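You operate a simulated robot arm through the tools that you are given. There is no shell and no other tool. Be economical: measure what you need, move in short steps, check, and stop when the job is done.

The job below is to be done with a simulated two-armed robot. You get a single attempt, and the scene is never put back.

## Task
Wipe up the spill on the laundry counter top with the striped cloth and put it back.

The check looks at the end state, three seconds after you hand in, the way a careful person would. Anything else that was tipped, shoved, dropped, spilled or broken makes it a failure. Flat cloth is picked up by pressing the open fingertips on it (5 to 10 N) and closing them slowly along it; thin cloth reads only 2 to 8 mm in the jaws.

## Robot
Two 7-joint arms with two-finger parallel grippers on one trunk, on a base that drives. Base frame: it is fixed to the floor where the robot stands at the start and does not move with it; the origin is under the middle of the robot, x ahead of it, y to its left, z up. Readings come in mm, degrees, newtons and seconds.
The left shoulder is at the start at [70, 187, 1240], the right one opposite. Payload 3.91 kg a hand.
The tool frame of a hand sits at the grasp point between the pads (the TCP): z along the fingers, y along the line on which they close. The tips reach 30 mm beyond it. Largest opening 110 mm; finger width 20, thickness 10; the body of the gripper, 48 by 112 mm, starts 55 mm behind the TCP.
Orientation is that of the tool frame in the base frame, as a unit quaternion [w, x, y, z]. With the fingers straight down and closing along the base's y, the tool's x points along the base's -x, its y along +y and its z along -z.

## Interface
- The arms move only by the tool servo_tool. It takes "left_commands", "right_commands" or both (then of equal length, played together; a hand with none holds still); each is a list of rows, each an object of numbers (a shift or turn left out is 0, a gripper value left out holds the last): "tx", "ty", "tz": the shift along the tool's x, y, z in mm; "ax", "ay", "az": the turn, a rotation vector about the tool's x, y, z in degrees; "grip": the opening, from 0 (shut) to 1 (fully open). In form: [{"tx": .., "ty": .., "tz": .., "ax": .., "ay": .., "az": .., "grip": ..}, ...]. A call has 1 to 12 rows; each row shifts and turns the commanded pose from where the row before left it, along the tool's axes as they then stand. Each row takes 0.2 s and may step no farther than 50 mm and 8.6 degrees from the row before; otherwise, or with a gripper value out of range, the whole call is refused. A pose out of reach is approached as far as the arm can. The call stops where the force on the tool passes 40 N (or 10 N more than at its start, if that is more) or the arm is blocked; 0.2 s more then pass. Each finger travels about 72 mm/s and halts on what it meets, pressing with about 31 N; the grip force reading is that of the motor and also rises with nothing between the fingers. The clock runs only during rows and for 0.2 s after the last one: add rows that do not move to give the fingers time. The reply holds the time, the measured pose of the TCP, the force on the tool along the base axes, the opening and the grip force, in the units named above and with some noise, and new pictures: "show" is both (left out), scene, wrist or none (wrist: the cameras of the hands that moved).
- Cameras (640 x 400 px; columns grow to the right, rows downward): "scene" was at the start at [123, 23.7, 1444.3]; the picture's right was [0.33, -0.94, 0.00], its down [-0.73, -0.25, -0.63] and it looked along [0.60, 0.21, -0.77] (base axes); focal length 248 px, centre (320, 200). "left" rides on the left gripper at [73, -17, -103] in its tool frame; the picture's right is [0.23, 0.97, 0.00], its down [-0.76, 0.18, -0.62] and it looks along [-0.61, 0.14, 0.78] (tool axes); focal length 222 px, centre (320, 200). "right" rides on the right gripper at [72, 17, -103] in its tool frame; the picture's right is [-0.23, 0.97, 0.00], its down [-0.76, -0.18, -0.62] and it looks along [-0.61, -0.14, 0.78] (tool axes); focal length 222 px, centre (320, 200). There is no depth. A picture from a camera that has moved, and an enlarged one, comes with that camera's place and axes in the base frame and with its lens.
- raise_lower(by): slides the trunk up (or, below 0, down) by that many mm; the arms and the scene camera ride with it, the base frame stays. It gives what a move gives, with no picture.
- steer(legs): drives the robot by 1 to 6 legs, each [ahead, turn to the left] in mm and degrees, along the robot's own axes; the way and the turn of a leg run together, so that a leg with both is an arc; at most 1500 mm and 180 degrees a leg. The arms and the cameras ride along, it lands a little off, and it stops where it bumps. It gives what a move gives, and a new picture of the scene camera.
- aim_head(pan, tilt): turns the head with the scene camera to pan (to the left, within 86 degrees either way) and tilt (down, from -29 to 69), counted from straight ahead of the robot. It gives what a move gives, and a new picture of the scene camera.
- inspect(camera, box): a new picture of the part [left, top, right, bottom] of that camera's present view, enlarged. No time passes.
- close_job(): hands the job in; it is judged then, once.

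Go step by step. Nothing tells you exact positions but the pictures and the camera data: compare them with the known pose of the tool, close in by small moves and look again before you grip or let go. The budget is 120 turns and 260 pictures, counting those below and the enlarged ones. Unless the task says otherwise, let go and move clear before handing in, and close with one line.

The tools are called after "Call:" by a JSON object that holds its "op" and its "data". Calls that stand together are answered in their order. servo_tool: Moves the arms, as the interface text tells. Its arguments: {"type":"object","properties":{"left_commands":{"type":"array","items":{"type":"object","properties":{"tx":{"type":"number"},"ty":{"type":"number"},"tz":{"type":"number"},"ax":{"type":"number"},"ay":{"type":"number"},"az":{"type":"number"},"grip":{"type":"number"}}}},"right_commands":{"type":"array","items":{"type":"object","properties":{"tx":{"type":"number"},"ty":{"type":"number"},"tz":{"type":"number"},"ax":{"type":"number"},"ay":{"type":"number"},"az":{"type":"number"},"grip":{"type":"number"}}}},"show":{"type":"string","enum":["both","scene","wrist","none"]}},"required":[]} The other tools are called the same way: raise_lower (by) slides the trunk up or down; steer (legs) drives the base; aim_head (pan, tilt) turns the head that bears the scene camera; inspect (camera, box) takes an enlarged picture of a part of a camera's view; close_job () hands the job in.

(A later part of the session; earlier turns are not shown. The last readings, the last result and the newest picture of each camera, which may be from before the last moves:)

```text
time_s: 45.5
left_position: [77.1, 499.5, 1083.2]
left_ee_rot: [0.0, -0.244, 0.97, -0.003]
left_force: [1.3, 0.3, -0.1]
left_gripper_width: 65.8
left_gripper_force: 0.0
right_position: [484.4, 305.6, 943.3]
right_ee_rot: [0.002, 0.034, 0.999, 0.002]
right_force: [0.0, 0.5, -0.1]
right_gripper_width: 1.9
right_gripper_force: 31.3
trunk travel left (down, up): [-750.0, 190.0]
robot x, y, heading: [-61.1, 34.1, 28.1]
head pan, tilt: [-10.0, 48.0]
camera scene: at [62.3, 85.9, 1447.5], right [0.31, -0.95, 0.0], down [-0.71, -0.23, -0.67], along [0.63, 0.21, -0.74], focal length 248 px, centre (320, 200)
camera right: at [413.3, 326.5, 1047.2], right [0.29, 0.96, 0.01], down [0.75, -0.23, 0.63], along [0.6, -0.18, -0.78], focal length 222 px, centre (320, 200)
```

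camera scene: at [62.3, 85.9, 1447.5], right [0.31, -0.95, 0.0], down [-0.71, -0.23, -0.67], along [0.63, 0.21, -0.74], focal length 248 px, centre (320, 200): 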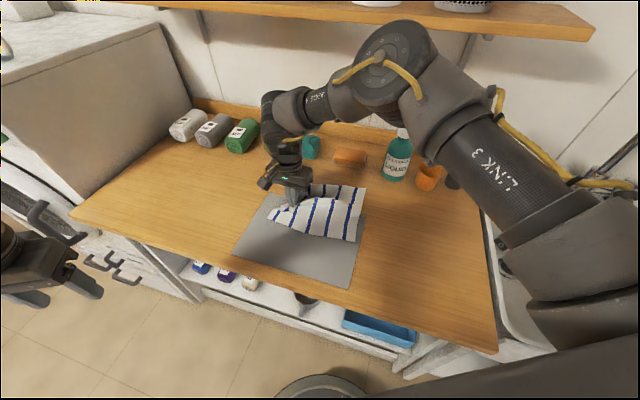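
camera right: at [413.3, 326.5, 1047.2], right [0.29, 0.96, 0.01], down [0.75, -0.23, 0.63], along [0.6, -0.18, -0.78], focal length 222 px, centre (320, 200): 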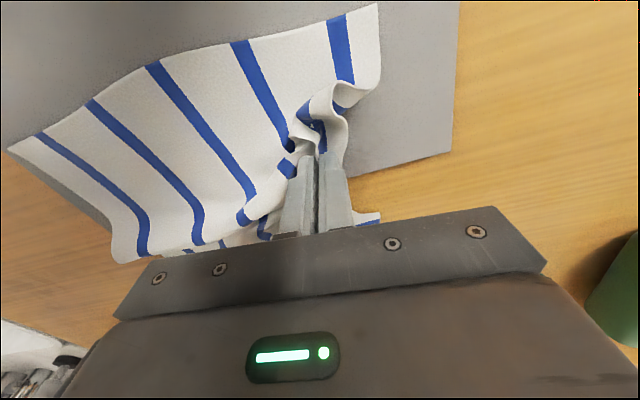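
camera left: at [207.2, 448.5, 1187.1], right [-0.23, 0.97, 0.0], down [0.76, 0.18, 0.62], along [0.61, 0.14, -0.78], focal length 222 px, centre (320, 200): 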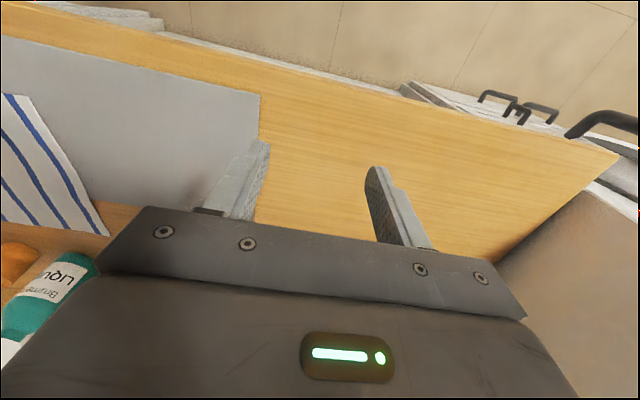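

The mat hasn't moved. I'll press down and wipe across the spill.

Call:
{"op": "servo_tool", "data": {"right_commands": [{"tx": 20, "ty": -10}, {"tz": 4}, {"tz": 2}, {"tz": 1}, {"tz": 1}, {"tz": 0.5}, {}], "show": "none"}}

```text
time_s: 47.1
left_position: [75.3, 498.0, 1084.2]
left_ee_rot: [0.001, -0.244, 0.97, -0.001]
left_force: [0.6, 0.7, 0.1]
left_gripper_width: 66.1
left_gripper_force: 0.0
right_position: [461.8, 296.0, 936.7]
right_ee_rot: [0.003, 0.034, 0.999, 0.003]
right_force: [-0.2, -0.2, 5.1]
right_gripper_width: 1.8
right_gripper_force: 30.9
trunk travel left (down, up): [-750.0, 190.0]
robot x, y, heading: [-61.0, 37.2, 28.1]
head pan, tilt: [-10.0, 48.0]
```

Call:
{"op": "servo_tool", "data": {"right_commands": [{"tz": 0.5, "tx": -18, "ty": 1.3}, {"tx": -18, "ty": 1.3}, {"tx": -18, "ty": 1.3}, {"tx": -18, "ty": 1.3}, {"tx": -12, "ty": 1.3}, {"ty": 16}, {"tx": 18, "ty": -1.3}, {"tx": 18, "ty": -1.3}, {"tx": 18, "ty": -1.3}, {"tx": 18, "ty": -1.3}, {"tx": 12}, {}], "show": "wrist"}}

```text
time_s: 49.7
left_position: [76.8, 499.1, 1084.7]
left_ee_rot: [0.001, -0.244, 0.97, -0.002]
left_force: [-0.1, 0.3, -0.2]
left_gripper_width: 66.0
left_gripper_force: 0.1
right_position: [464.1, 314.0, 935.9]
right_ee_rot: [0.003, 0.033, 0.999, 0.003]
right_force: [0.8, -0.7, -1.3]
right_gripper_width: 1.5
right_gripper_force: 31.4
trunk travel left (down, up): [-750.0, 190.0]
robot x, y, heading: [-58.1, 34.6, 28.0]
head pan, tilt: [-10.0, 48.0]
camera right: at [392.5, 334.4, 1040.5], right [0.29, 0.96, 0.01], down [0.74, -0.23, 0.63], along [0.6, -0.18, -0.78], focal length 222 px, centre (320, 200)
```

right: 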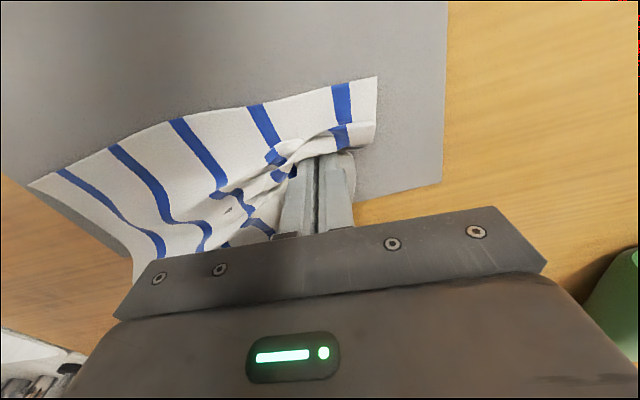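

Call:
{"op": "servo_tool", "data": {"right_commands": [{"tz": 1, "ty": 12}, {"tz": 0.5, "tx": -18, "ty": 1.3}, {"tx": -18, "ty": 1.3}, {"tx": -18, "ty": 1.3}, {"tx": -18, "ty": 1.3}, {"tx": -12, "ty": 1.3}, {"ty": 14}, {"tx": 18, "ty": -1.3}, {"tx": 18, "ty": -1.3}, {"tx": 18, "ty": -1.3}, {"tx": 18, "ty": -1.3}, {}], "show": "wrist"}}

```text
time_s: 52.3
left_position: [77.2, 497.6, 1084.3]
left_ee_rot: [0.0, -0.243, 0.97, -0.001]
left_force: [0.8, 0.0, -0.4]
left_gripper_width: 66.1
left_gripper_force: 0.0
right_position: [475.1, 324.7, 934.7]
right_ee_rot: [0.002, 0.034, 0.999, 0.004]
right_force: [2.1, 0.4, 5.3]
right_gripper_width: 2.0
right_gripper_force: 31.0
right hand out of reach, approached as far as the arm can: row 7
trunk travel left (down, up): [-750.0, 190.0]
robot x, y, heading: [-56.9, 37.6, 27.7]
head pan, tilt: [-10.0, 48.0]
camera right: at [403.9, 345.9, 1039.4], right [0.29, 0.96, 0.01], down [0.74, -0.23, 0.63], along [0.6, -0.18, -0.78], focal length 222 px, centre (320, 200)
```

right: 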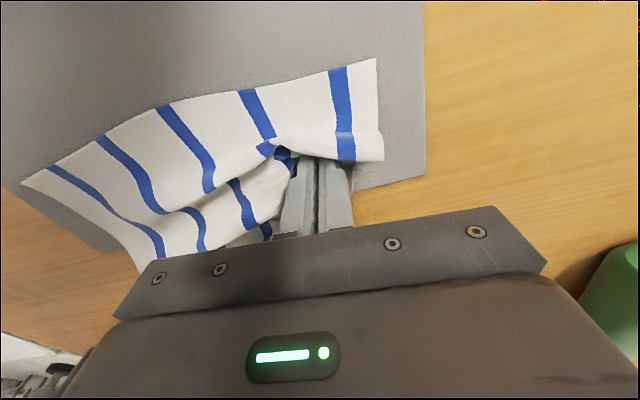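

Now I'll lift the cloth to see what's left of the spill.

Call:
{"op": "servo_tool", "data": {"right_commands": [{"tz": -40}, {"tz": -40}, {"tz": -40}, {"tz": -40}, {"tz": -40}, {"tx": 15, "ty": -35}, {"tx": 15, "ty": -35}, {"tx": 10, "ty": -35}, {"ty": -35}, {}], "show": "both"}}

```text
time_s: 54.5
left_position: [75.7, 498.5, 1083.5]
left_ee_rot: [0.001, -0.243, 0.97, -0.002]
left_force: [-0.7, 0.2, -0.2]
left_gripper_width: 66.2
left_gripper_force: 0.0
right_position: [425.1, 187.9, 1134.4]
right_ee_rot: [0.004, 0.034, 0.999, 0.003]
right_force: [0.0, 0.0, -0.6]
right_gripper_width: 1.7
right_gripper_force: 30.9
trunk travel left (down, up): [-750.0, 190.0]
robot x, y, heading: [-62.2, 36.4, 28.0]
head pan, tilt: [-10.0, 48.0]
camera scene: at [59.5, 85.1, 1447.8], right [0.31, -0.95, 0.0], down [-0.71, -0.23, -0.67], along [0.64, 0.21, -0.74], focal length 248 px, centre (320, 200)
camera right: at [353.1, 208.8, 1238.0], right [0.29, 0.96, 0.01], down [0.74, -0.23, 0.63], along [0.6, -0.18, -0.78], focal length 222 px, centre (320, 200)
```

scene: 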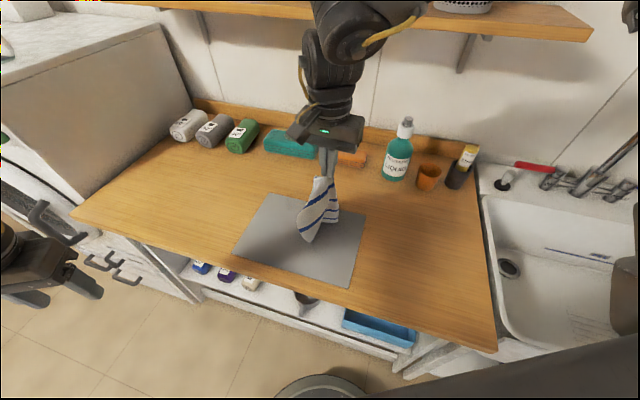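
right: 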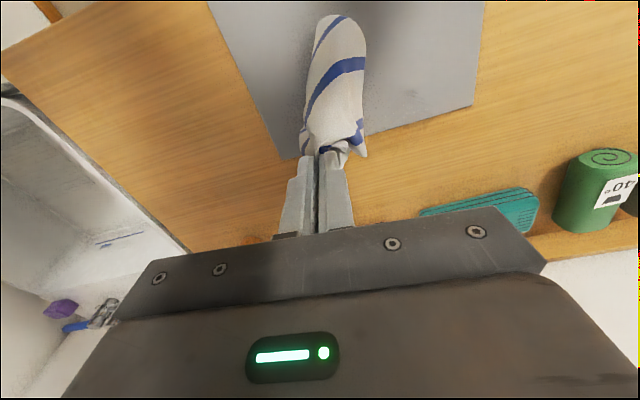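

Call:
{"op": "inspect", "data": {"camera": "right", "box": [350, 50, 510, 160]}}

Call:
{"op": "inspect", "data": {"camera": "scene", "box": [230, 150, 390, 250]}}

```text
3.64 times, centred on (430, 105) of right
camera zoom: at [353.1, 208.8, 1238.0], right [0.29, 0.96, 0.01], down [0.74, -0.23, 0.63], along [0.6, -0.18, -0.78], focal length 808 px, centre (-80, 546)
```

zoom: 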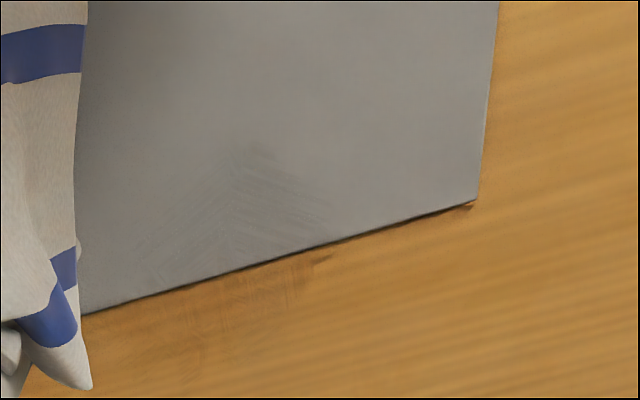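

```text
4.00 times, centred on (310, 200) of scene
camera zoom: at [59.5, 85.1, 1447.8], right [0.31, -0.95, 0.0], down [-0.71, -0.23, -0.67], along [0.64, 0.21, -0.74], focal length 992 px, centre (360, 200)
```

zoom: 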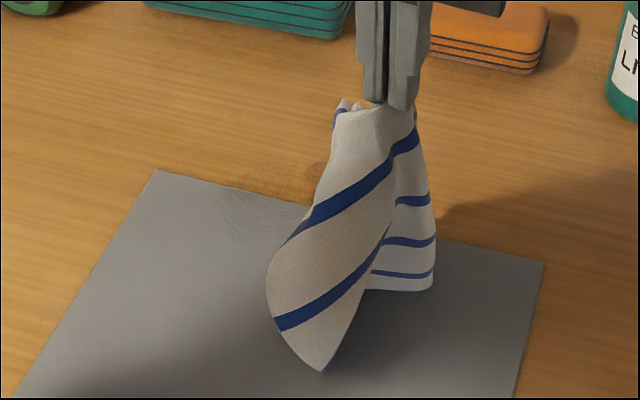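

Much of the spill is gone but streaks remain, covering roughly x 455–555, y 250–345. I'll move a bit closer and do denser passes.

Call:
{"op": "steer", "data": {"legs": [[55, 4]]}}

Call:
{"op": "servo_tool", "data": {"right_commands": [{}], "show": "both"}}

```text
time_s: 55.5
left_position: [82.7, 525.7, 1088.7]
left_ee_rot: [0.005, -0.277, 0.961, 0.001]
left_force: [-0.8, -0.7, 0.4]
left_gripper_width: 65.8
left_gripper_force: 0.1
right_position: [450.9, 239.2, 1140.1]
right_ee_rot: [0.007, -0.001, 1.0, 0.007]
right_force: [-1.0, -0.8, 0.5]
right_gripper_width: 2.0
right_gripper_force: 31.0
trunk travel left (down, up): [-750.0, 190.0]
robot x, y, heading: [-14.7, 62.6, 31.8]
head pan, tilt: [-10.0, 48.0]
camera scene: at [92.8, 110.1, 1449.1], right [0.38, -0.93, 0.0], down [-0.68, -0.27, -0.68], along [0.63, 0.26, -0.74], focal length 248 px, centre (320, 200)
```

scene: 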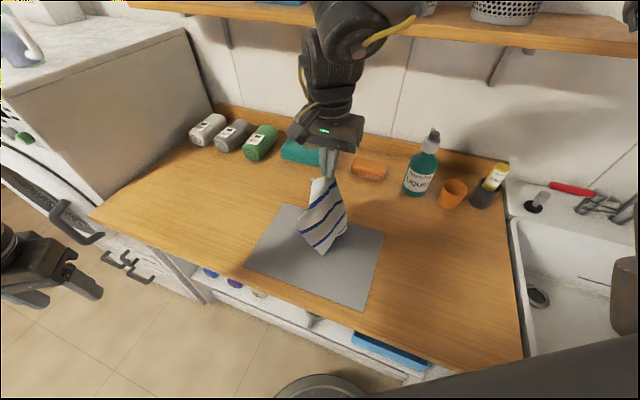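

```text
time_s: 55.9
left_position: [91.3, 534.4, 1083.3]
left_ee_rot: [0.0, -0.277, 0.961, -0.003]
left_force: [0.1, 0.0, 0.1]
left_gripper_width: 66.0
left_gripper_force: 0.0
right_position: [461.4, 248.4, 1133.7]
right_ee_rot: [0.002, 0.0, 1.0, 0.002]
right_force: [1.3, 0.0, 0.4]
right_gripper_width: 1.6
right_gripper_force: 31.9
trunk travel left (down, up): [-750.0, 190.0]
robot x, y, heading: [-16.4, 64.2, 32.4]
head pan, tilt: [-10.0, 48.0]
camera scene: at [104.6, 120.5, 1447.5], right [0.38, -0.93, 0.0], down [-0.69, -0.28, -0.67], along [0.62, 0.25, -0.74], focal length 248 px, centre (320, 200)
camera right: at [388.4, 264.0, 1237.9], right [0.23, 0.97, 0.01], down [0.76, -0.18, 0.63], along [0.61, -0.14, -0.78], focal length 222 px, centre (320, 200)
```

scene: 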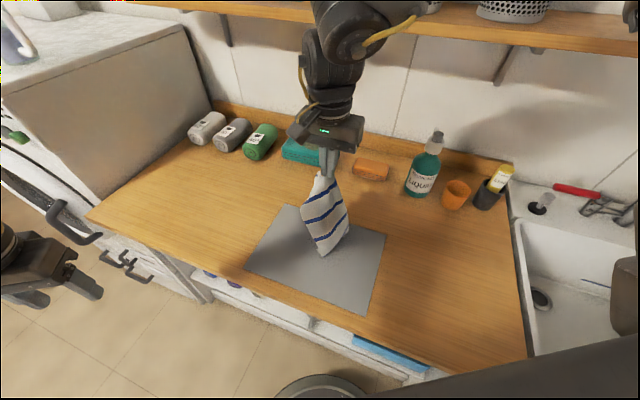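
right: 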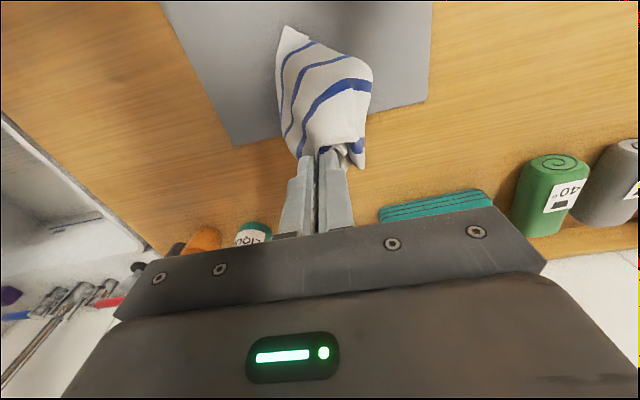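

Call:
{"op": "servo_tool", "data": {"right_commands": [{"tx": 10, "ty": 2, "tz": 45}, {"tz": 45}, {"tz": 45}, {"tz": 40}, {"tz": 10}, {"tz": 5}, {"tz": 3}, {"tz": 2}, {"tz": 1}, {}], "show": "wrist"}}

```text
time_s: 58.1
left_position: [90.1, 532.1, 1085.2]
left_ee_rot: [0.002, -0.276, 0.961, -0.002]
left_force: [0.5, -0.3, -0.1]
left_gripper_width: 66.1
left_gripper_force: 0.1
right_position: [449.1, 249.2, 939.3]
right_ee_rot: [0.003, -0.001, 1.0, 0.003]
right_force: [1.5, 0.7, 5.5]
right_gripper_width: 1.8
right_gripper_force: 30.6
trunk travel left (down, up): [-750.0, 190.0]
robot x, y, heading: [-13.0, 65.7, 32.1]
head pan, tilt: [-10.0, 48.0]
camera right: at [377.1, 265.6, 1042.9], right [0.23, 0.97, 0.01], down [0.76, -0.18, 0.63], along [0.61, -0.14, -0.78], focal length 222 px, centre (320, 200)
```

right: 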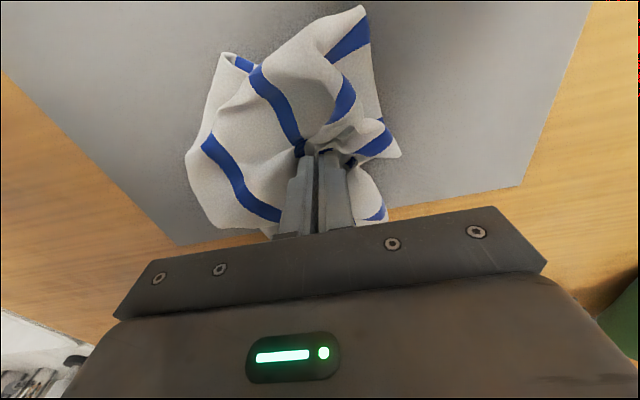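

Good mop shape. Rastering over the spill now.

Call:
{"op": "servo_tool", "data": {"right_commands": [{"tz": 0.7, "tx": -25}, {"tx": -25}, {"tx": -25}, {"tx": -25}, {"tx": -10}, {"ty": 12}, {"tx": 25}, {"tx": 25}, {"tx": 25}, {"tx": 25}, {"tx": 10, "ty": 12}, {}], "show": "none"}}

Call:
{"op": "servo_tool", "data": {"right_commands": [{"tz": 0.5, "tx": -25}, {"tx": -25}, {"tx": -25}, {"tx": -25}, {"tx": -10}, {"ty": 12}, {"tx": 25}, {"tx": 25}, {"tx": 25}, {"tx": 25}, {"tx": 10, "ty": 12}, {}], "show": "wrist"}}

```text
time_s: 60.7
left_position: [89.8, 531.7, 1085.2]
left_ee_rot: [0.001, -0.277, 0.961, -0.001]
left_force: [0.8, 0.2, 0.3]
left_gripper_width: 66.1
left_gripper_force: 0.0
right_position: [450.1, 273.6, 939.2]
right_ee_rot: [0.004, -0.001, 1.0, 0.003]
right_force: [-0.8, 0.7, 2.1]
right_gripper_width: 1.9
right_gripper_force: 30.8
trunk travel left (down, up): [-750.0, 190.0]
robot x, y, heading: [-10.9, 60.6, 32.1]
head pan, tilt: [-10.0, 48.0]
```

```text
time_s: 63.3
left_position: [89.1, 531.7, 1084.3]
left_ee_rot: [0.002, -0.277, 0.961, -0.001]
left_force: [-0.1, 0.1, -0.4]
left_gripper_width: 66.3
left_gripper_force: 0.0
right_position: [449.4, 298.0, 938.8]
right_ee_rot: [0.004, -0.002, 1.0, 0.004]
right_force: [0.8, -0.3, 1.2]
right_gripper_width: 1.7
right_gripper_force: 31.0
trunk travel left (down, up): [-750.0, 190.0]
robot x, y, heading: [-12.8, 69.3, 32.1]
head pan, tilt: [-10.0, 48.0]
camera right: at [377.4, 313.9, 1042.7], right [0.23, 0.97, 0.01], down [0.76, -0.18, 0.63], along [0.61, -0.14, -0.78], focal length 222 px, centre (320, 200)
```

right: 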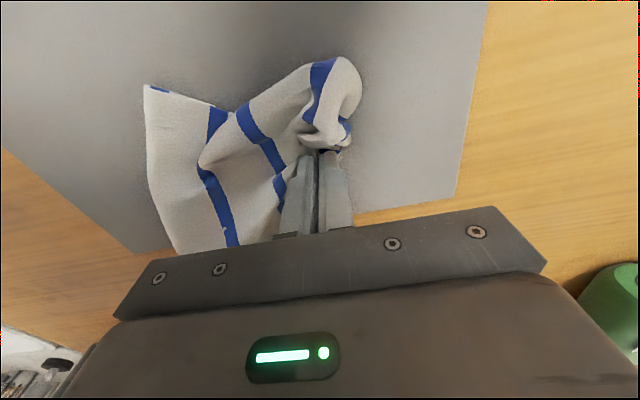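

Force is light, so I'll press a bit more and continue.

Call:
{"op": "servo_tool", "data": {"right_commands": [{"tz": 1.5, "tx": -25}, {"tz": 0.5, "tx": -25}, {"tx": -25}, {"tx": -25}, {"tx": -10}, {"ty": 12}, {"tx": 25}, {"tx": 25}, {"tx": 25}, {"tx": 25}, {"tx": 10, "ty": 12}, {}], "show": "none"}}

Call:
{"op": "servo_tool", "data": {"right_commands": [{"tx": -25}, {"tx": -25}, {"tx": -25}, {"tx": -25}, {"tx": -10}, {"ty": 12}, {"tx": 25}, {"tx": 25}, {"tx": 25}, {"tx": 25}, {"tx": 10, "ty": 8}, {}], "show": "wrist"}}

```text
time_s: 65.9
left_position: [89.7, 531.9, 1085.0]
left_ee_rot: [0.001, -0.276, 0.961, -0.001]
left_force: [0.0, 0.2, -0.4]
left_gripper_width: 66.0
left_gripper_force: 0.2
right_position: [449.7, 321.9, 936.6]
right_ee_rot: [0.004, 0.0, 1.0, 0.005]
right_force: [3.3, -3.8, 9.9]
right_gripper_width: 1.8
right_gripper_force: 31.0
trunk travel left (down, up): [-750.0, 190.0]
robot x, y, heading: [-14.8, 63.3, 32.2]
head pan, tilt: [-10.0, 48.0]
```

```text
time_s: 68.5
left_position: [88.9, 531.3, 1086.1]
left_ee_rot: [0.001, -0.277, 0.961, 0.0]
left_force: [-0.3, 0.9, -1.2]
left_gripper_width: 65.8
left_gripper_force: 0.1
right_position: [449.0, 341.2, 936.3]
right_ee_rot: [0.004, 0.0, 1.0, 0.005]
right_force: [5.8, -3.0, 10.2]
right_gripper_width: 1.8
right_gripper_force: 31.1
trunk travel left (down, up): [-750.0, 190.0]
robot x, y, heading: [-15.0, 64.8, 31.9]
head pan, tilt: [-10.0, 48.0]
camera right: at [377.8, 356.5, 1040.6], right [0.23, 0.97, 0.01], down [0.76, -0.18, 0.63], along [0.61, -0.14, -0.78], focal length 222 px, centre (320, 200)
```

right: 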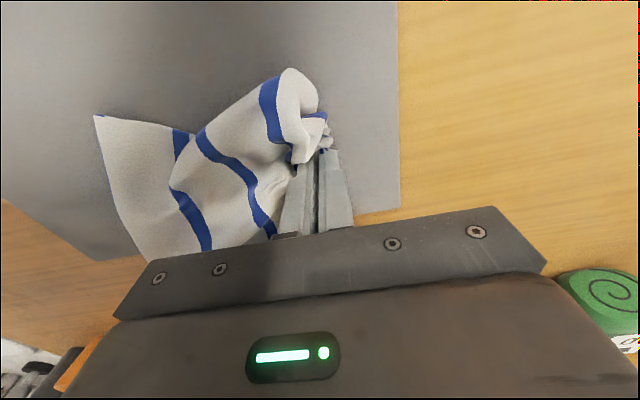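

Call:
{"op": "servo_tool", "data": {"right_commands": [{"tx": -35}, {"tx": -35}, {"tx": -35}, {"ty": -15}, {"tx": 35}, {"tx": 35}, {"tx": 35}, {"ty": -15}, {"tx": -35}, {"tx": -35}, {"tx": -35}, {"ty": -13}], "show": "none"}}

Call:
{"op": "servo_tool", "data": {"right_commands": [{"tx": 35}, {"tx": 35}, {"tx": 35}, {"ty": -13}, {"tx": -35}, {"tx": -35}, {"tx": -35}, {"ty": -13}, {"tx": 35}, {"tx": 35}, {"tx": 35}, {"ty": -13}], "show": "none"}}

Call:
{"op": "servo_tool", "data": {"right_commands": [{"tx": -35}, {"tx": -35}, {"tx": -35}, {"tz": -40}, {"tz": -45}, {"tz": -45}, {"tz": -45}, {"tz": -25, "ty": -30, "tx": 25}, {"ty": -40, "tx": 25}, {"ty": -40, "tx": 25}, {"tx": 30}, {}], "show": "both"}}

```text
time_s: 71.1
left_position: [89.6, 531.5, 1084.7]
left_ee_rot: [0.001, -0.276, 0.961, -0.001]
left_force: [0.4, -0.1, 0.6]
left_gripper_width: 66.0
left_gripper_force: 0.1
right_position: [554.6, 299.6, 937.7]
right_ee_rot: [0.004, -0.001, 1.0, 0.003]
right_force: [0.1, 0.4, 0.2]
right_gripper_width: 1.7
right_gripper_force: 31.7
trunk travel left (down, up): [-750.0, 190.0]
robot x, y, heading: [-11.9, 61.7, 32.2]
head pan, tilt: [-10.0, 48.0]
```

```text
time_s: 73.7
left_position: [88.7, 532.7, 1085.6]
left_ee_rot: [0.001, -0.277, 0.961, -0.001]
left_force: [-0.3, 0.6, 0.0]
left_gripper_width: 66.2
left_gripper_force: 0.1
right_position: [447.8, 261.9, 937.4]
right_ee_rot: [0.004, -0.001, 1.0, 0.005]
right_force: [-1.1, 4.1, 9.3]
right_gripper_width: 1.7
right_gripper_force: 31.0
trunk travel left (down, up): [-750.0, 190.0]
robot x, y, heading: [-15.0, 63.3, 32.3]
head pan, tilt: [-10.0, 48.0]
```

```text
time_s: 76.3
left_position: [90.0, 533.4, 1084.3]
left_ee_rot: [0.0, -0.276, 0.961, -0.001]
left_force: [-0.4, -0.2, 1.2]
left_gripper_width: 65.8
left_gripper_force: 0.1
right_position: [448.5, 148.0, 1134.9]
right_ee_rot: [0.002, -0.002, 1.0, 0.003]
right_force: [-0.1, 0.6, 0.0]
right_gripper_width: 2.1
right_gripper_force: 30.9
trunk travel left (down, up): [-750.0, 190.0]
robot x, y, heading: [-15.4, 63.6, 32.1]
head pan, tilt: [-10.0, 48.0]
camera scene: at [103.3, 119.0, 1447.7], right [0.38, -0.93, 0.0], down [-0.69, -0.28, -0.67], along [0.62, 0.25, -0.74], focal length 248 px, centre (320, 200)
camera right: at [376.1, 164.7, 1239.1], right [0.23, 0.97, 0.01], down [0.76, -0.18, 0.63], along [0.61, -0.14, -0.78], focal length 222 px, centre (320, 200)
```

scene: 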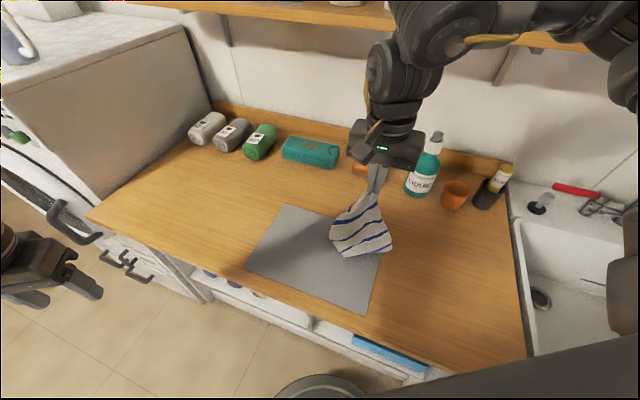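
right: 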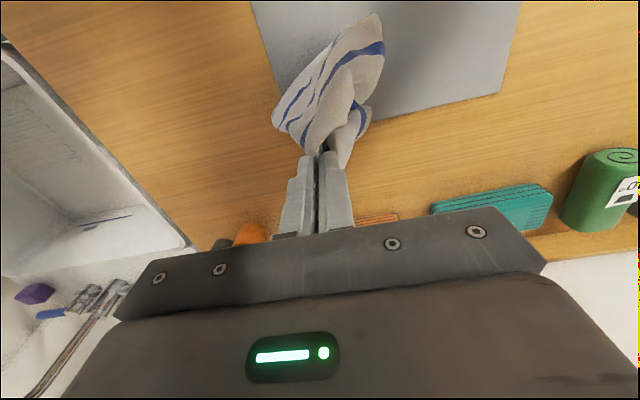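

Call:
{"op": "inspect", "data": {"camera": "right", "box": [365, 40, 525, 140]}}

Call:
{"op": "inspect", "data": {"camera": "scene", "box": [240, 165, 370, 255]}}

```text
4.00 times, centred on (445, 90) of right
camera zoom: at [376.1, 164.7, 1239.1], right [0.23, 0.97, 0.01], down [0.76, -0.18, 0.63], along [0.61, -0.14, -0.78], focal length 888 px, centre (-180, 640)
```

zoom: 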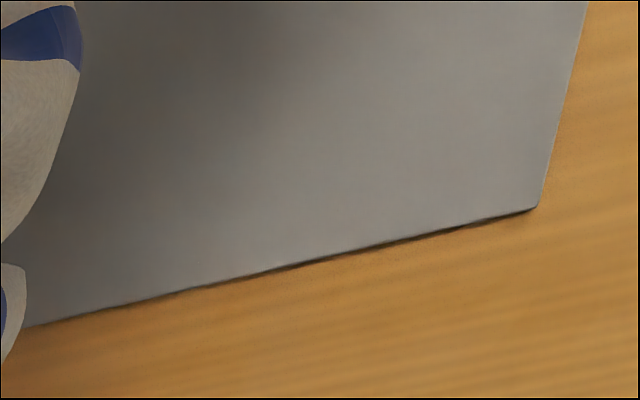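

```text
4.44 times, centred on (305, 210) of scene
camera zoom: at [103.3, 119.0, 1447.7], right [0.38, -0.93, 0.0], down [-0.69, -0.28, -0.67], along [0.62, 0.25, -0.74], focal length 1102 px, centre (387, 156)
```

zoom: 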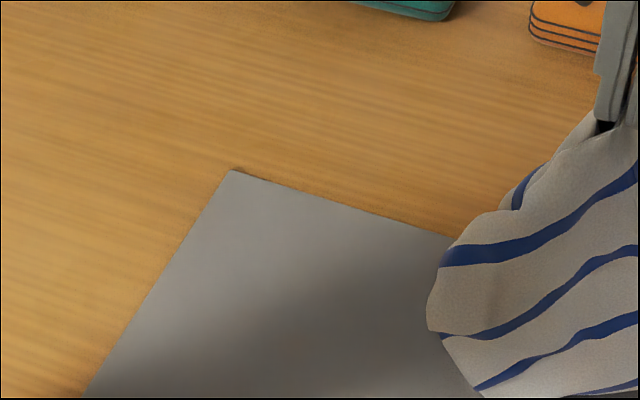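

The spill is gone and the mat is in place. Next I'll return the cloth: raise it clear and turn the robot right so the hand faces its original spot.

Call:
{"op": "servo_tool", "data": {"right_commands": [{"tz": -40}, {"tz": -40}, {}], "show": "none"}}

Call:
{"op": "steer", "data": {"legs": [[-40, -24]]}}

Call:
{"op": "servo_tool", "data": {"right_commands": [{}], "show": "both"}}

```text
time_s: 77.1
left_position: [91.1, 532.3, 1084.1]
left_ee_rot: [0.001, -0.276, 0.961, -0.001]
left_force: [-0.2, 0.0, 0.1]
left_gripper_width: 66.0
left_gripper_force: 0.1
right_position: [447.2, 147.8, 1214.7]
right_ee_rot: [0.003, -0.001, 1.0, 0.003]
right_force: [0.6, -0.4, -0.1]
right_gripper_width: 1.8
right_gripper_force: 30.9
trunk travel left (down, up): [-750.0, 190.0]
robot x, y, heading: [-14.3, 64.7, 31.9]
head pan, tilt: [-10.0, 48.0]
```

```text
time_s: 78.7
left_position: [234.2, 436.3, 1083.7]
left_ee_rot: [0.001, -0.07, 0.998, -0.002]
left_force: [-0.2, -1.3, -0.4]
left_gripper_width: 65.9
left_gripper_force: 0.0
right_position: [403.3, -61.1, 1216.2]
right_ee_rot: [0.004, 0.208, 0.978, 0.003]
right_force: [-1.2, 0.0, -1.3]
right_gripper_width: 2.1
right_gripper_force: 30.9
trunk travel left (down, up): [-750.0, 190.0]
robot x, y, heading: [-53.0, 48.8, 7.7]
head pan, tilt: [-10.0, 48.0]
camera scene: at [78.0, 53.5, 1447.8], right [-0.03, -1.0, 0.0], down [-0.74, 0.03, -0.67], along [0.67, -0.02, -0.74], focal length 248 px, centre (320, 200)
```

scene: 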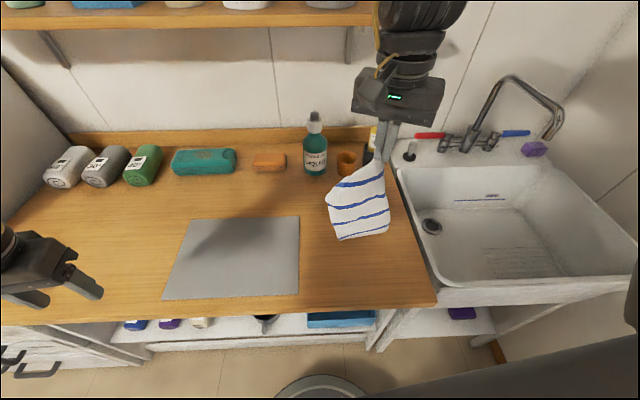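

```text
time_s: 79.1
left_position: [234.5, 436.6, 1084.8]
left_ee_rot: [0.001, -0.07, 0.998, -0.002]
left_force: [0.5, -0.7, 0.7]
left_gripper_width: 66.0
left_gripper_force: 0.1
right_position: [403.7, -60.6, 1213.7]
right_ee_rot: [0.004, 0.208, 0.978, 0.003]
right_force: [-0.1, 0.1, -0.4]
right_gripper_width: 1.6
right_gripper_force: 31.3
trunk travel left (down, up): [-750.0, 190.0]
robot x, y, heading: [-52.5, 47.7, 8.3]
head pan, tilt: [-10.0, 48.0]
camera scene: at [77.9, 53.9, 1447.8], right [-0.03, -1.0, 0.0], down [-0.74, 0.03, -0.67], along [0.67, -0.02, -0.74], focal length 248 px, centre (320, 200)
camera right: at [344.9, -16.0, 1318.3], right [0.6, 0.8, 0.01], down [0.62, -0.47, 0.63], along [0.5, -0.37, -0.78], focal length 222 px, centre (320, 200)
```

scene: 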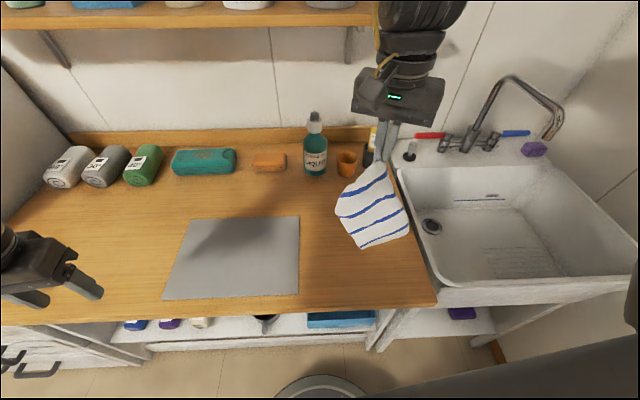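
right: 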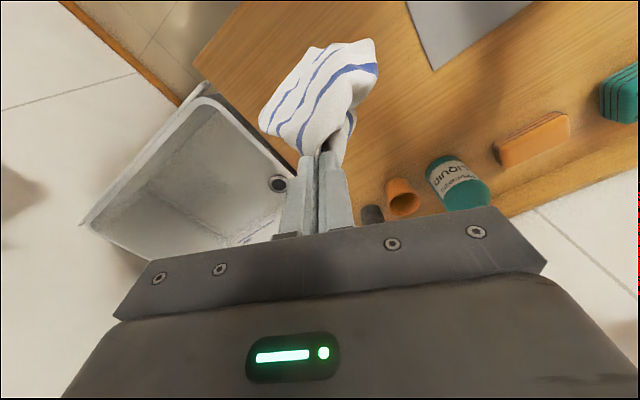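

I'll straighten the yaw, move above the original spot's right portion, and start lowering.

Call:
{"op": "servo_tool", "data": {"right_commands": [{"az": -8}, {"az": -8}, {"az": -8}, {"tx": -40, "ty": -5}, {"tx": -40, "ty": -5}, {"tz": 40}, {"tz": 40}, {"tz": 40}, {}, {}], "show": "both"}}

```text
time_s: 81.3
left_position: [233.8, 435.4, 1085.3]
left_ee_rot: [0.002, -0.071, 0.997, -0.002]
left_force: [-0.4, 0.9, -0.2]
left_gripper_width: 66.1
left_gripper_force: 0.0
right_position: [466.0, -52.9, 1089.4]
right_ee_rot: [0.004, 0.0, 1.0, 0.002]
right_force: [0.1, 0.6, 0.2]
right_gripper_width: 1.6
right_gripper_force: 30.8
right hand out of reach, approached as far as the arm can: row 5
trunk travel left (down, up): [-750.0, 190.0]
robot x, y, heading: [-49.6, 51.1, 8.0]
head pan, tilt: [-10.0, 48.0]
camera scene: at [77.1, 54.0, 1447.9], right [-0.03, -1.0, 0.0], down [-0.74, 0.03, -0.67], along [0.67, -0.02, -0.74], focal length 248 px, centre (320, 200)
camera right: at [394.0, -36.8, 1193.3], right [0.23, 0.97, 0.01], down [0.76, -0.18, 0.63], along [0.61, -0.14, -0.78], focal length 222 px, centre (320, 200)
```

scene: 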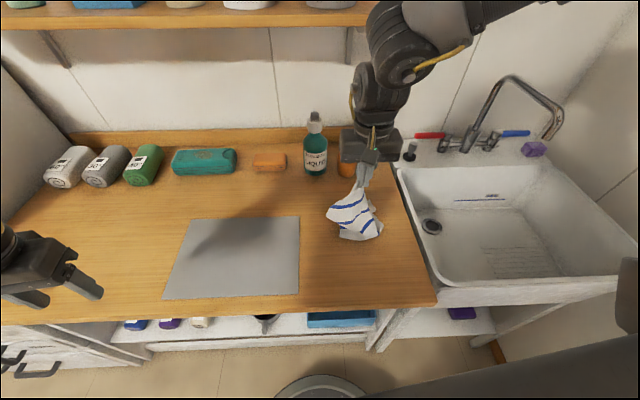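
right: 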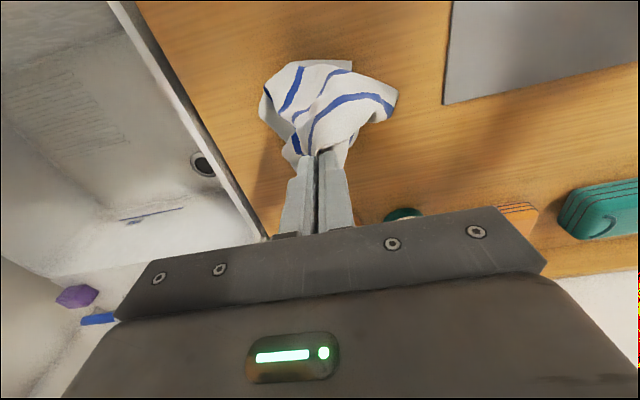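

Call:
{"op": "servo_tool", "data": {"right_commands": [{"ty": 5, "tz": 15}, {"ty": 10, "tz": 15}, {"ty": 14, "tz": 15}, {"ty": 14, "tz": 15}, {"ty": 16, "tz": 15}, {"ty": 18, "tz": 15}, {"ty": 18, "tz": 15}, {"ty": 20, "tz": 15}, {"ty": 20, "tz": 12, "tx": -10}, {"ty": 20, "tz": 8, "tx": -10}, {"ty": 10, "tz": 5}, {}], "show": "both"}}

```text
time_s: 83.9
left_position: [234.5, 434.9, 1085.1]
left_ee_rot: [0.001, -0.07, 0.998, -0.001]
left_force: [0.4, -0.2, -0.6]
left_gripper_width: 66.1
left_gripper_force: 0.1
right_position: [488.4, 111.3, 944.5]
right_ee_rot: [0.004, 0.0, 1.0, 0.001]
right_force: [-0.1, 0.3, -0.5]
right_gripper_width: 1.8
right_gripper_force: 31.1
trunk travel left (down, up): [-750.0, 190.0]
robot x, y, heading: [-47.9, 48.5, 8.0]
head pan, tilt: [-10.0, 48.0]
camera scene: at [77.9, 52.6, 1447.8], right [-0.03, -1.0, 0.0], down [-0.74, 0.03, -0.67], along [0.67, -0.02, -0.74], focal length 248 px, centre (320, 200)
camera right: at [415.5, 127.8, 1048.1], right [0.23, 0.97, 0.01], down [0.76, -0.18, 0.63], along [0.61, -0.14, -0.78], focal length 222 px, centre (320, 200)
```

scene: 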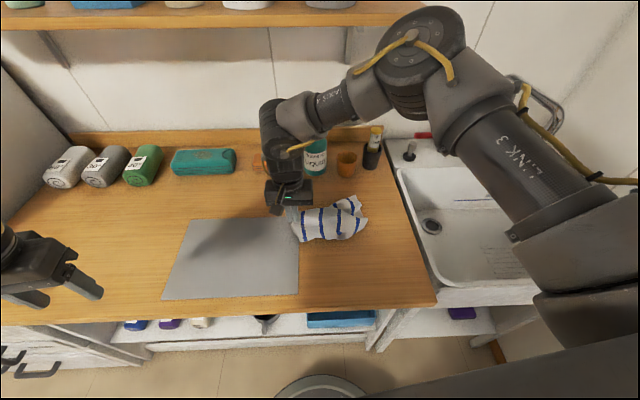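
right: 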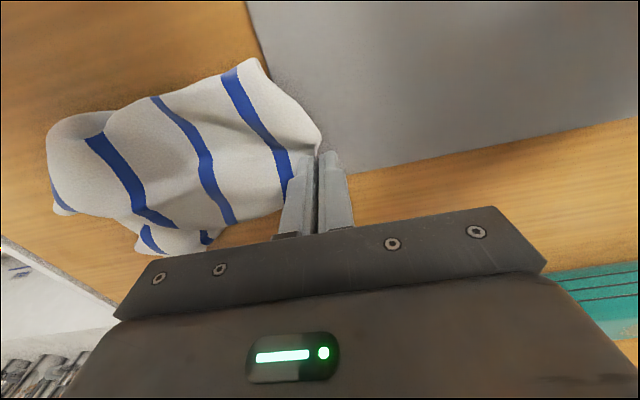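

It lies fairly spread. I'll lower the tips, release, lift and look.

Call:
{"op": "servo_tool", "data": {"right_commands": [{"tz": 4}, {"tz": 3}, {"grip": 0.1}, {"grip": 0.2}, {}, {"tz": -10}, {"tz": -30}, {"tz": -40}, {"tz": -40}, {"tz": -40}, {"tz": -40}, {}], "show": "both"}}

```text
time_s: 86.5
left_position: [235.2, 434.6, 1084.9]
left_ee_rot: [0.001, -0.069, 0.998, -0.001]
left_force: [0.0, -0.1, -1.0]
left_gripper_width: 65.9
left_gripper_force: 0.1
right_position: [487.5, 110.6, 1138.4]
right_ee_rot: [0.004, 0.0, 1.0, 0.002]
right_force: [0.1, -0.5, -0.4]
right_gripper_width: 21.9
right_gripper_force: 0.1
trunk travel left (down, up): [-750.0, 190.0]
robot x, y, heading: [-48.3, 50.1, 7.7]
head pan, tilt: [-10.0, 48.0]
camera scene: at [78.7, 53.1, 1447.7], right [-0.03, -1.0, 0.0], down [-0.74, 0.03, -0.67], along [0.67, -0.02, -0.74], focal length 248 px, centre (320, 200)
camera right: at [414.4, 126.4, 1241.8], right [0.23, 0.97, 0.01], down [0.76, -0.18, 0.63], along [0.61, -0.14, -0.78], focal length 222 px, centre (320, 200)
```

scene: 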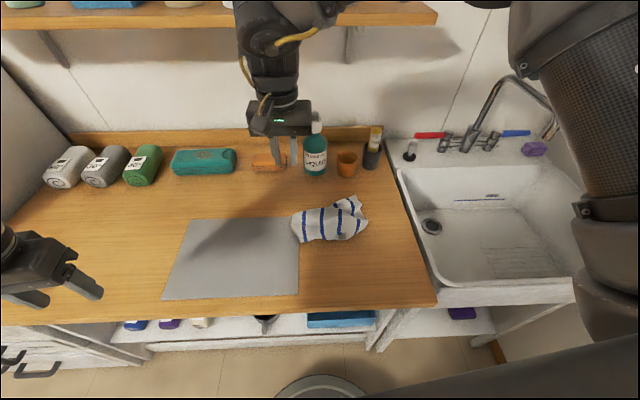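
right: 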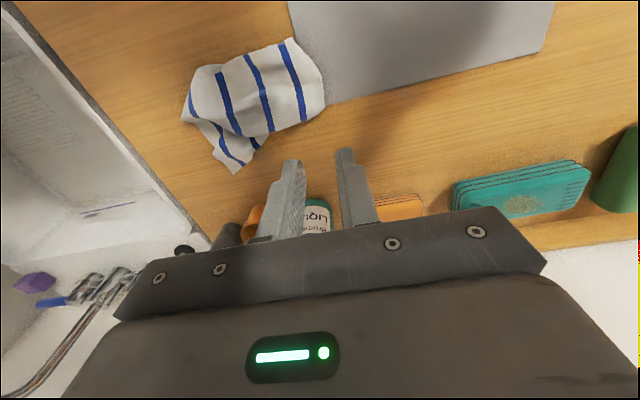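

Call:
{"op": "inspect", "data": {"camera": "scene", "box": [270, 180, 400, 260]}}

Call:
{"op": "inspect", "data": {"camera": "right", "box": [160, 20, 360, 190]}}

```text
4.92 times, centred on (335, 220) of scene
camera zoom: at [78.7, 53.1, 1447.7], right [-0.03, -1.0, 0.0], down [-0.74, 0.03, -0.67], along [0.67, -0.02, -0.74], focal length 1221 px, centre (246, 102)
```

zoom: 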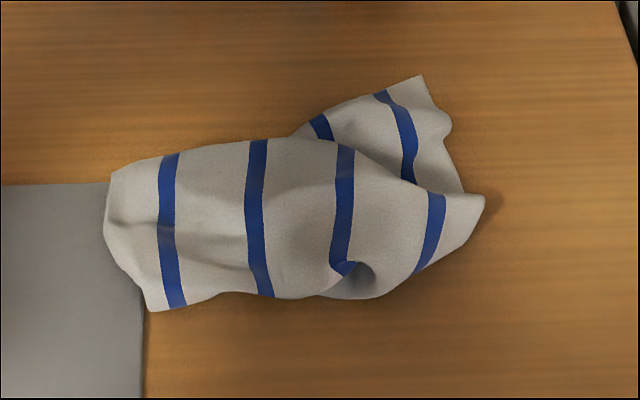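

```text
2.35 times, centred on (260, 105) of right
camera zoom: at [414.4, 126.4, 1241.8], right [0.23, 0.97, 0.01], down [0.76, -0.18, 0.63], along [0.61, -0.14, -0.78], focal length 523 px, centre (461, 424)
```

zoom: 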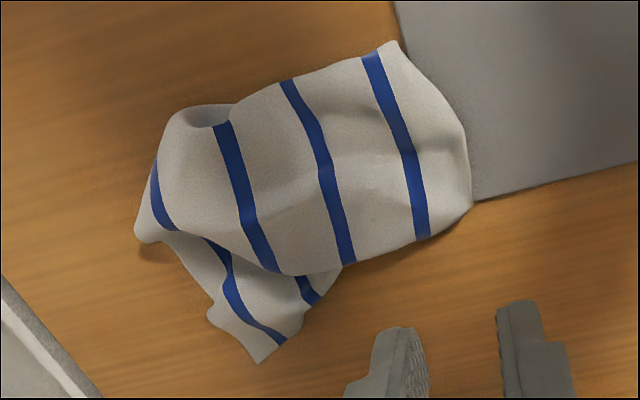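

The cloth is centred on its original place (centre ≈(490, 15) against (483, 8)) but folded in half, far side under. I'll try to unfold it by pinching the near edge and pulling it gently toward the robot.

Call:
{"op": "servo_tool", "data": {"right_commands": [{"tx": 20, "ty": -35, "grip": 0.4}, {"tx": 15, "ty": -35}, {"tz": 45}, {"tz": 45}, {"tz": 45}, {"tz": 40}, {"tz": 10}, {}], "show": "both"}}

```text
time_s: 88.3
left_position: [233.6, 435.1, 1085.4]
left_ee_rot: [0.001, -0.07, 0.998, -0.002]
left_force: [-0.1, -0.9, 0.7]
left_gripper_width: 65.9
left_gripper_force: 0.1
right_position: [451.8, 43.7, 951.4]
right_ee_rot: [0.004, 0.001, 1.0, 0.002]
right_force: [0.0, 0.6, 0.5]
right_gripper_width: 44.1
right_gripper_force: 0.1
trunk travel left (down, up): [-750.0, 190.0]
robot x, y, heading: [-52.6, 50.1, 7.9]
head pan, tilt: [-10.0, 48.0]
camera scene: at [77.6, 52.9, 1447.8], right [-0.03, -1.0, 0.0], down [-0.74, 0.03, -0.67], along [0.67, -0.02, -0.74], focal length 248 px, centre (320, 200)
camera right: at [380.3, 58.9, 1055.4], right [0.23, 0.97, 0.01], down [0.76, -0.18, 0.63], along [0.61, -0.14, -0.78], focal length 222 px, centre (320, 200)
```

scene: 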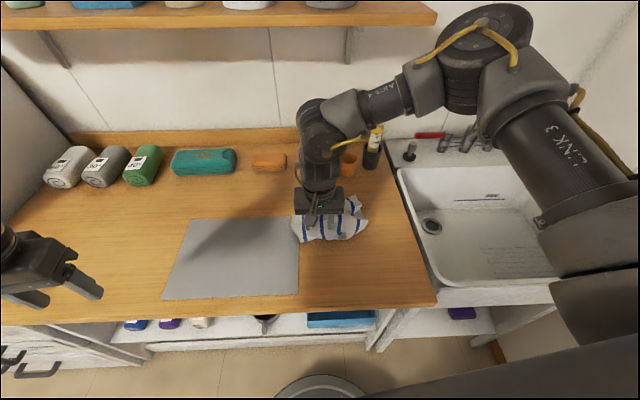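
right: 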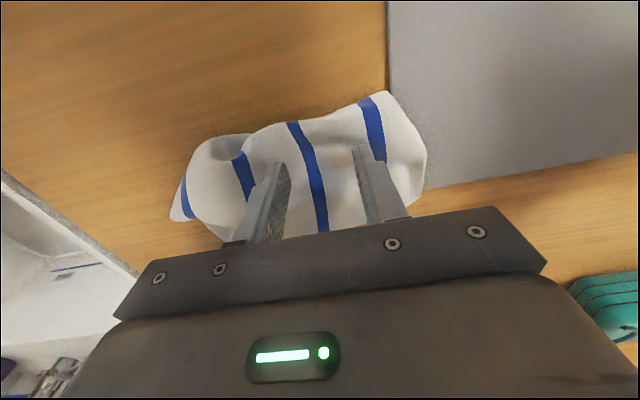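

Call:
{"op": "servo_tool", "data": {"right_commands": [{"tx": 3, "tz": 4}, {"tz": 3}, {"tz": 2}, {"tz": 1}, {"tz": 1}, {}], "show": "none"}}

```text
time_s: 89.7
left_position: [234.2, 434.3, 1085.4]
left_ee_rot: [0.002, -0.07, 0.998, -0.002]
left_force: [0.4, 1.1, -0.9]
left_gripper_width: 65.6
left_gripper_force: 0.1
right_position: [449.4, 42.8, 942.2]
right_ee_rot: [0.004, 0.0, 1.0, 0.002]
right_force: [0.6, 0.2, -1.0]
right_gripper_width: 44.1
right_gripper_force: 0.0
trunk travel left (down, up): [-750.0, 190.0]
robot x, y, heading: [-53.4, 47.3, 8.1]
head pan, tilt: [-10.0, 48.0]
```

Call:
{"op": "servo_tool", "data": {"right_commands": [{"tz": 1.5}, {"tz": 1.5}, {"tz": 1}, {}], "show": "none"}}

```text
time_s: 90.7
left_position: [234.4, 435.8, 1085.7]
left_ee_rot: [0.001, -0.07, 0.998, -0.001]
left_force: [0.4, 0.1, 1.0]
left_gripper_width: 66.2
left_gripper_force: 0.1
right_position: [449.8, 41.6, 937.1]
right_ee_rot: [0.005, 0.0, 1.0, 0.001]
right_force: [-0.7, -0.7, 0.1]
right_gripper_width: 43.9
right_gripper_force: 0.0
trunk travel left (down, up): [-750.0, 190.0]
robot x, y, heading: [-51.2, 51.3, 8.0]
head pan, tilt: [-10.0, 48.0]
```

Call:
{"op": "servo_tool", "data": {"right_commands": [{"tz": 1}, {"tz": 1}, {"tz": 0.5}, {}, {"grip": 0.33}, {"grip": 0.26}, {"grip": 0.2}, {"grip": 0.14}, {"grip": 0.08}, {"grip": 0.0}, {}, {}], "show": "wrist"}}

```text
time_s: 93.3
left_position: [233.7, 435.8, 1085.2]
left_ee_rot: [0.002, -0.07, 0.998, -0.001]
left_force: [0.6, 0.9, 1.0]
left_gripper_width: 66.0
left_gripper_force: 0.1
right_position: [449.4, 43.4, 934.8]
right_ee_rot: [0.006, 0.0, 1.0, 0.001]
right_force: [1.0, 0.1, 6.6]
right_gripper_width: 4.1
right_gripper_force: 31.4
trunk travel left (down, up): [-750.0, 190.0]
robot x, y, heading: [-52.2, 47.3, 8.0]
head pan, tilt: [-10.0, 48.0]
camera right: at [377.0, 58.4, 1038.3], right [0.23, 0.97, 0.01], down [0.76, -0.18, 0.63], along [0.61, -0.14, -0.78], focal length 222 px, centre (320, 200)
```

right: 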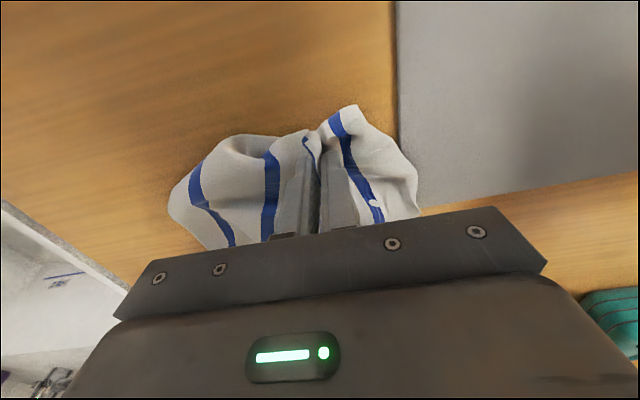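

Call:
{"op": "servo_tool", "data": {"right_commands": [{"tz": -30}, {"tz": -40}, {"tz": -40}, {"tz": -40}, {"tz": -40}, {}, {}], "show": "both"}}

Call:
{"op": "inspect", "data": {"camera": "scene", "box": [260, 120, 420, 260]}}

```text
time_s: 94.9
left_position: [234.7, 435.6, 1085.0]
left_ee_rot: [0.001, -0.071, 0.998, -0.002]
left_force: [-0.5, -0.2, -0.3]
left_gripper_width: 66.2
left_gripper_force: 0.1
right_position: [448.9, 41.2, 1123.5]
right_ee_rot: [0.004, 0.0, 1.0, 0.002]
right_force: [0.4, 0.1, 0.3]
right_gripper_width: 4.1
right_gripper_force: 30.9
trunk travel left (down, up): [-750.0, 190.0]
robot x, y, heading: [-50.2, 47.3, 8.1]
head pan, tilt: [-10.0, 48.0]
camera scene: at [78.4, 52.8, 1447.8], right [-0.03, -1.0, 0.0], down [-0.74, 0.03, -0.67], along [0.67, -0.02, -0.74], focal length 248 px, centre (320, 200)
camera right: at [376.3, 57.4, 1227.4], right [0.23, 0.97, 0.01], down [0.76, -0.18, 0.63], along [0.61, -0.14, -0.78], focal length 222 px, centre (320, 200)
```

scene: 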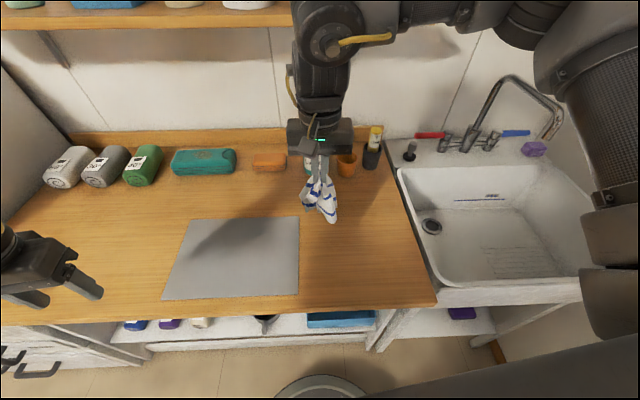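
right: 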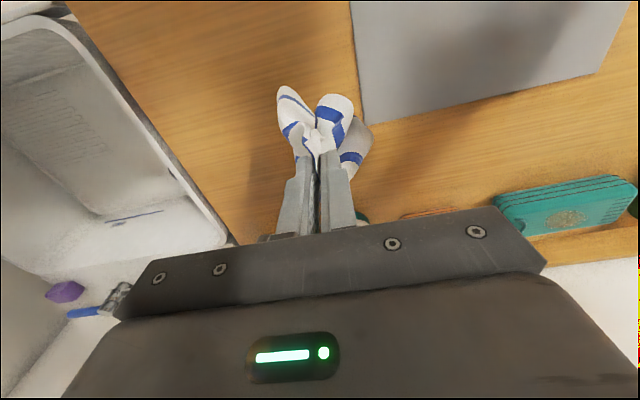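

```text
2.86 times, centred on (340, 190) of scene
camera zoom: at [78.4, 52.8, 1447.8], right [-0.03, -1.0, 0.0], down [-0.74, 0.03, -0.67], along [0.67, -0.02, -0.74], focal length 709 px, centre (263, 229)
```

zoom: 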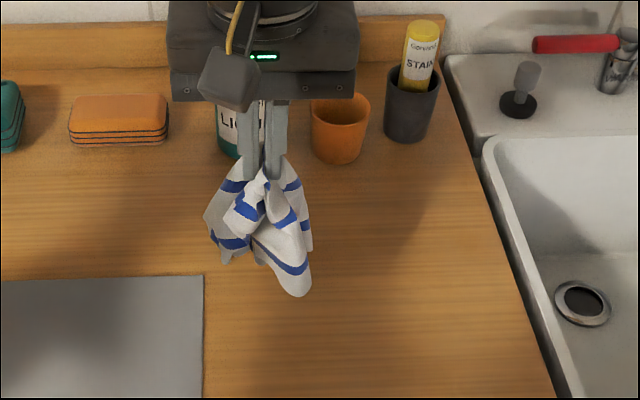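

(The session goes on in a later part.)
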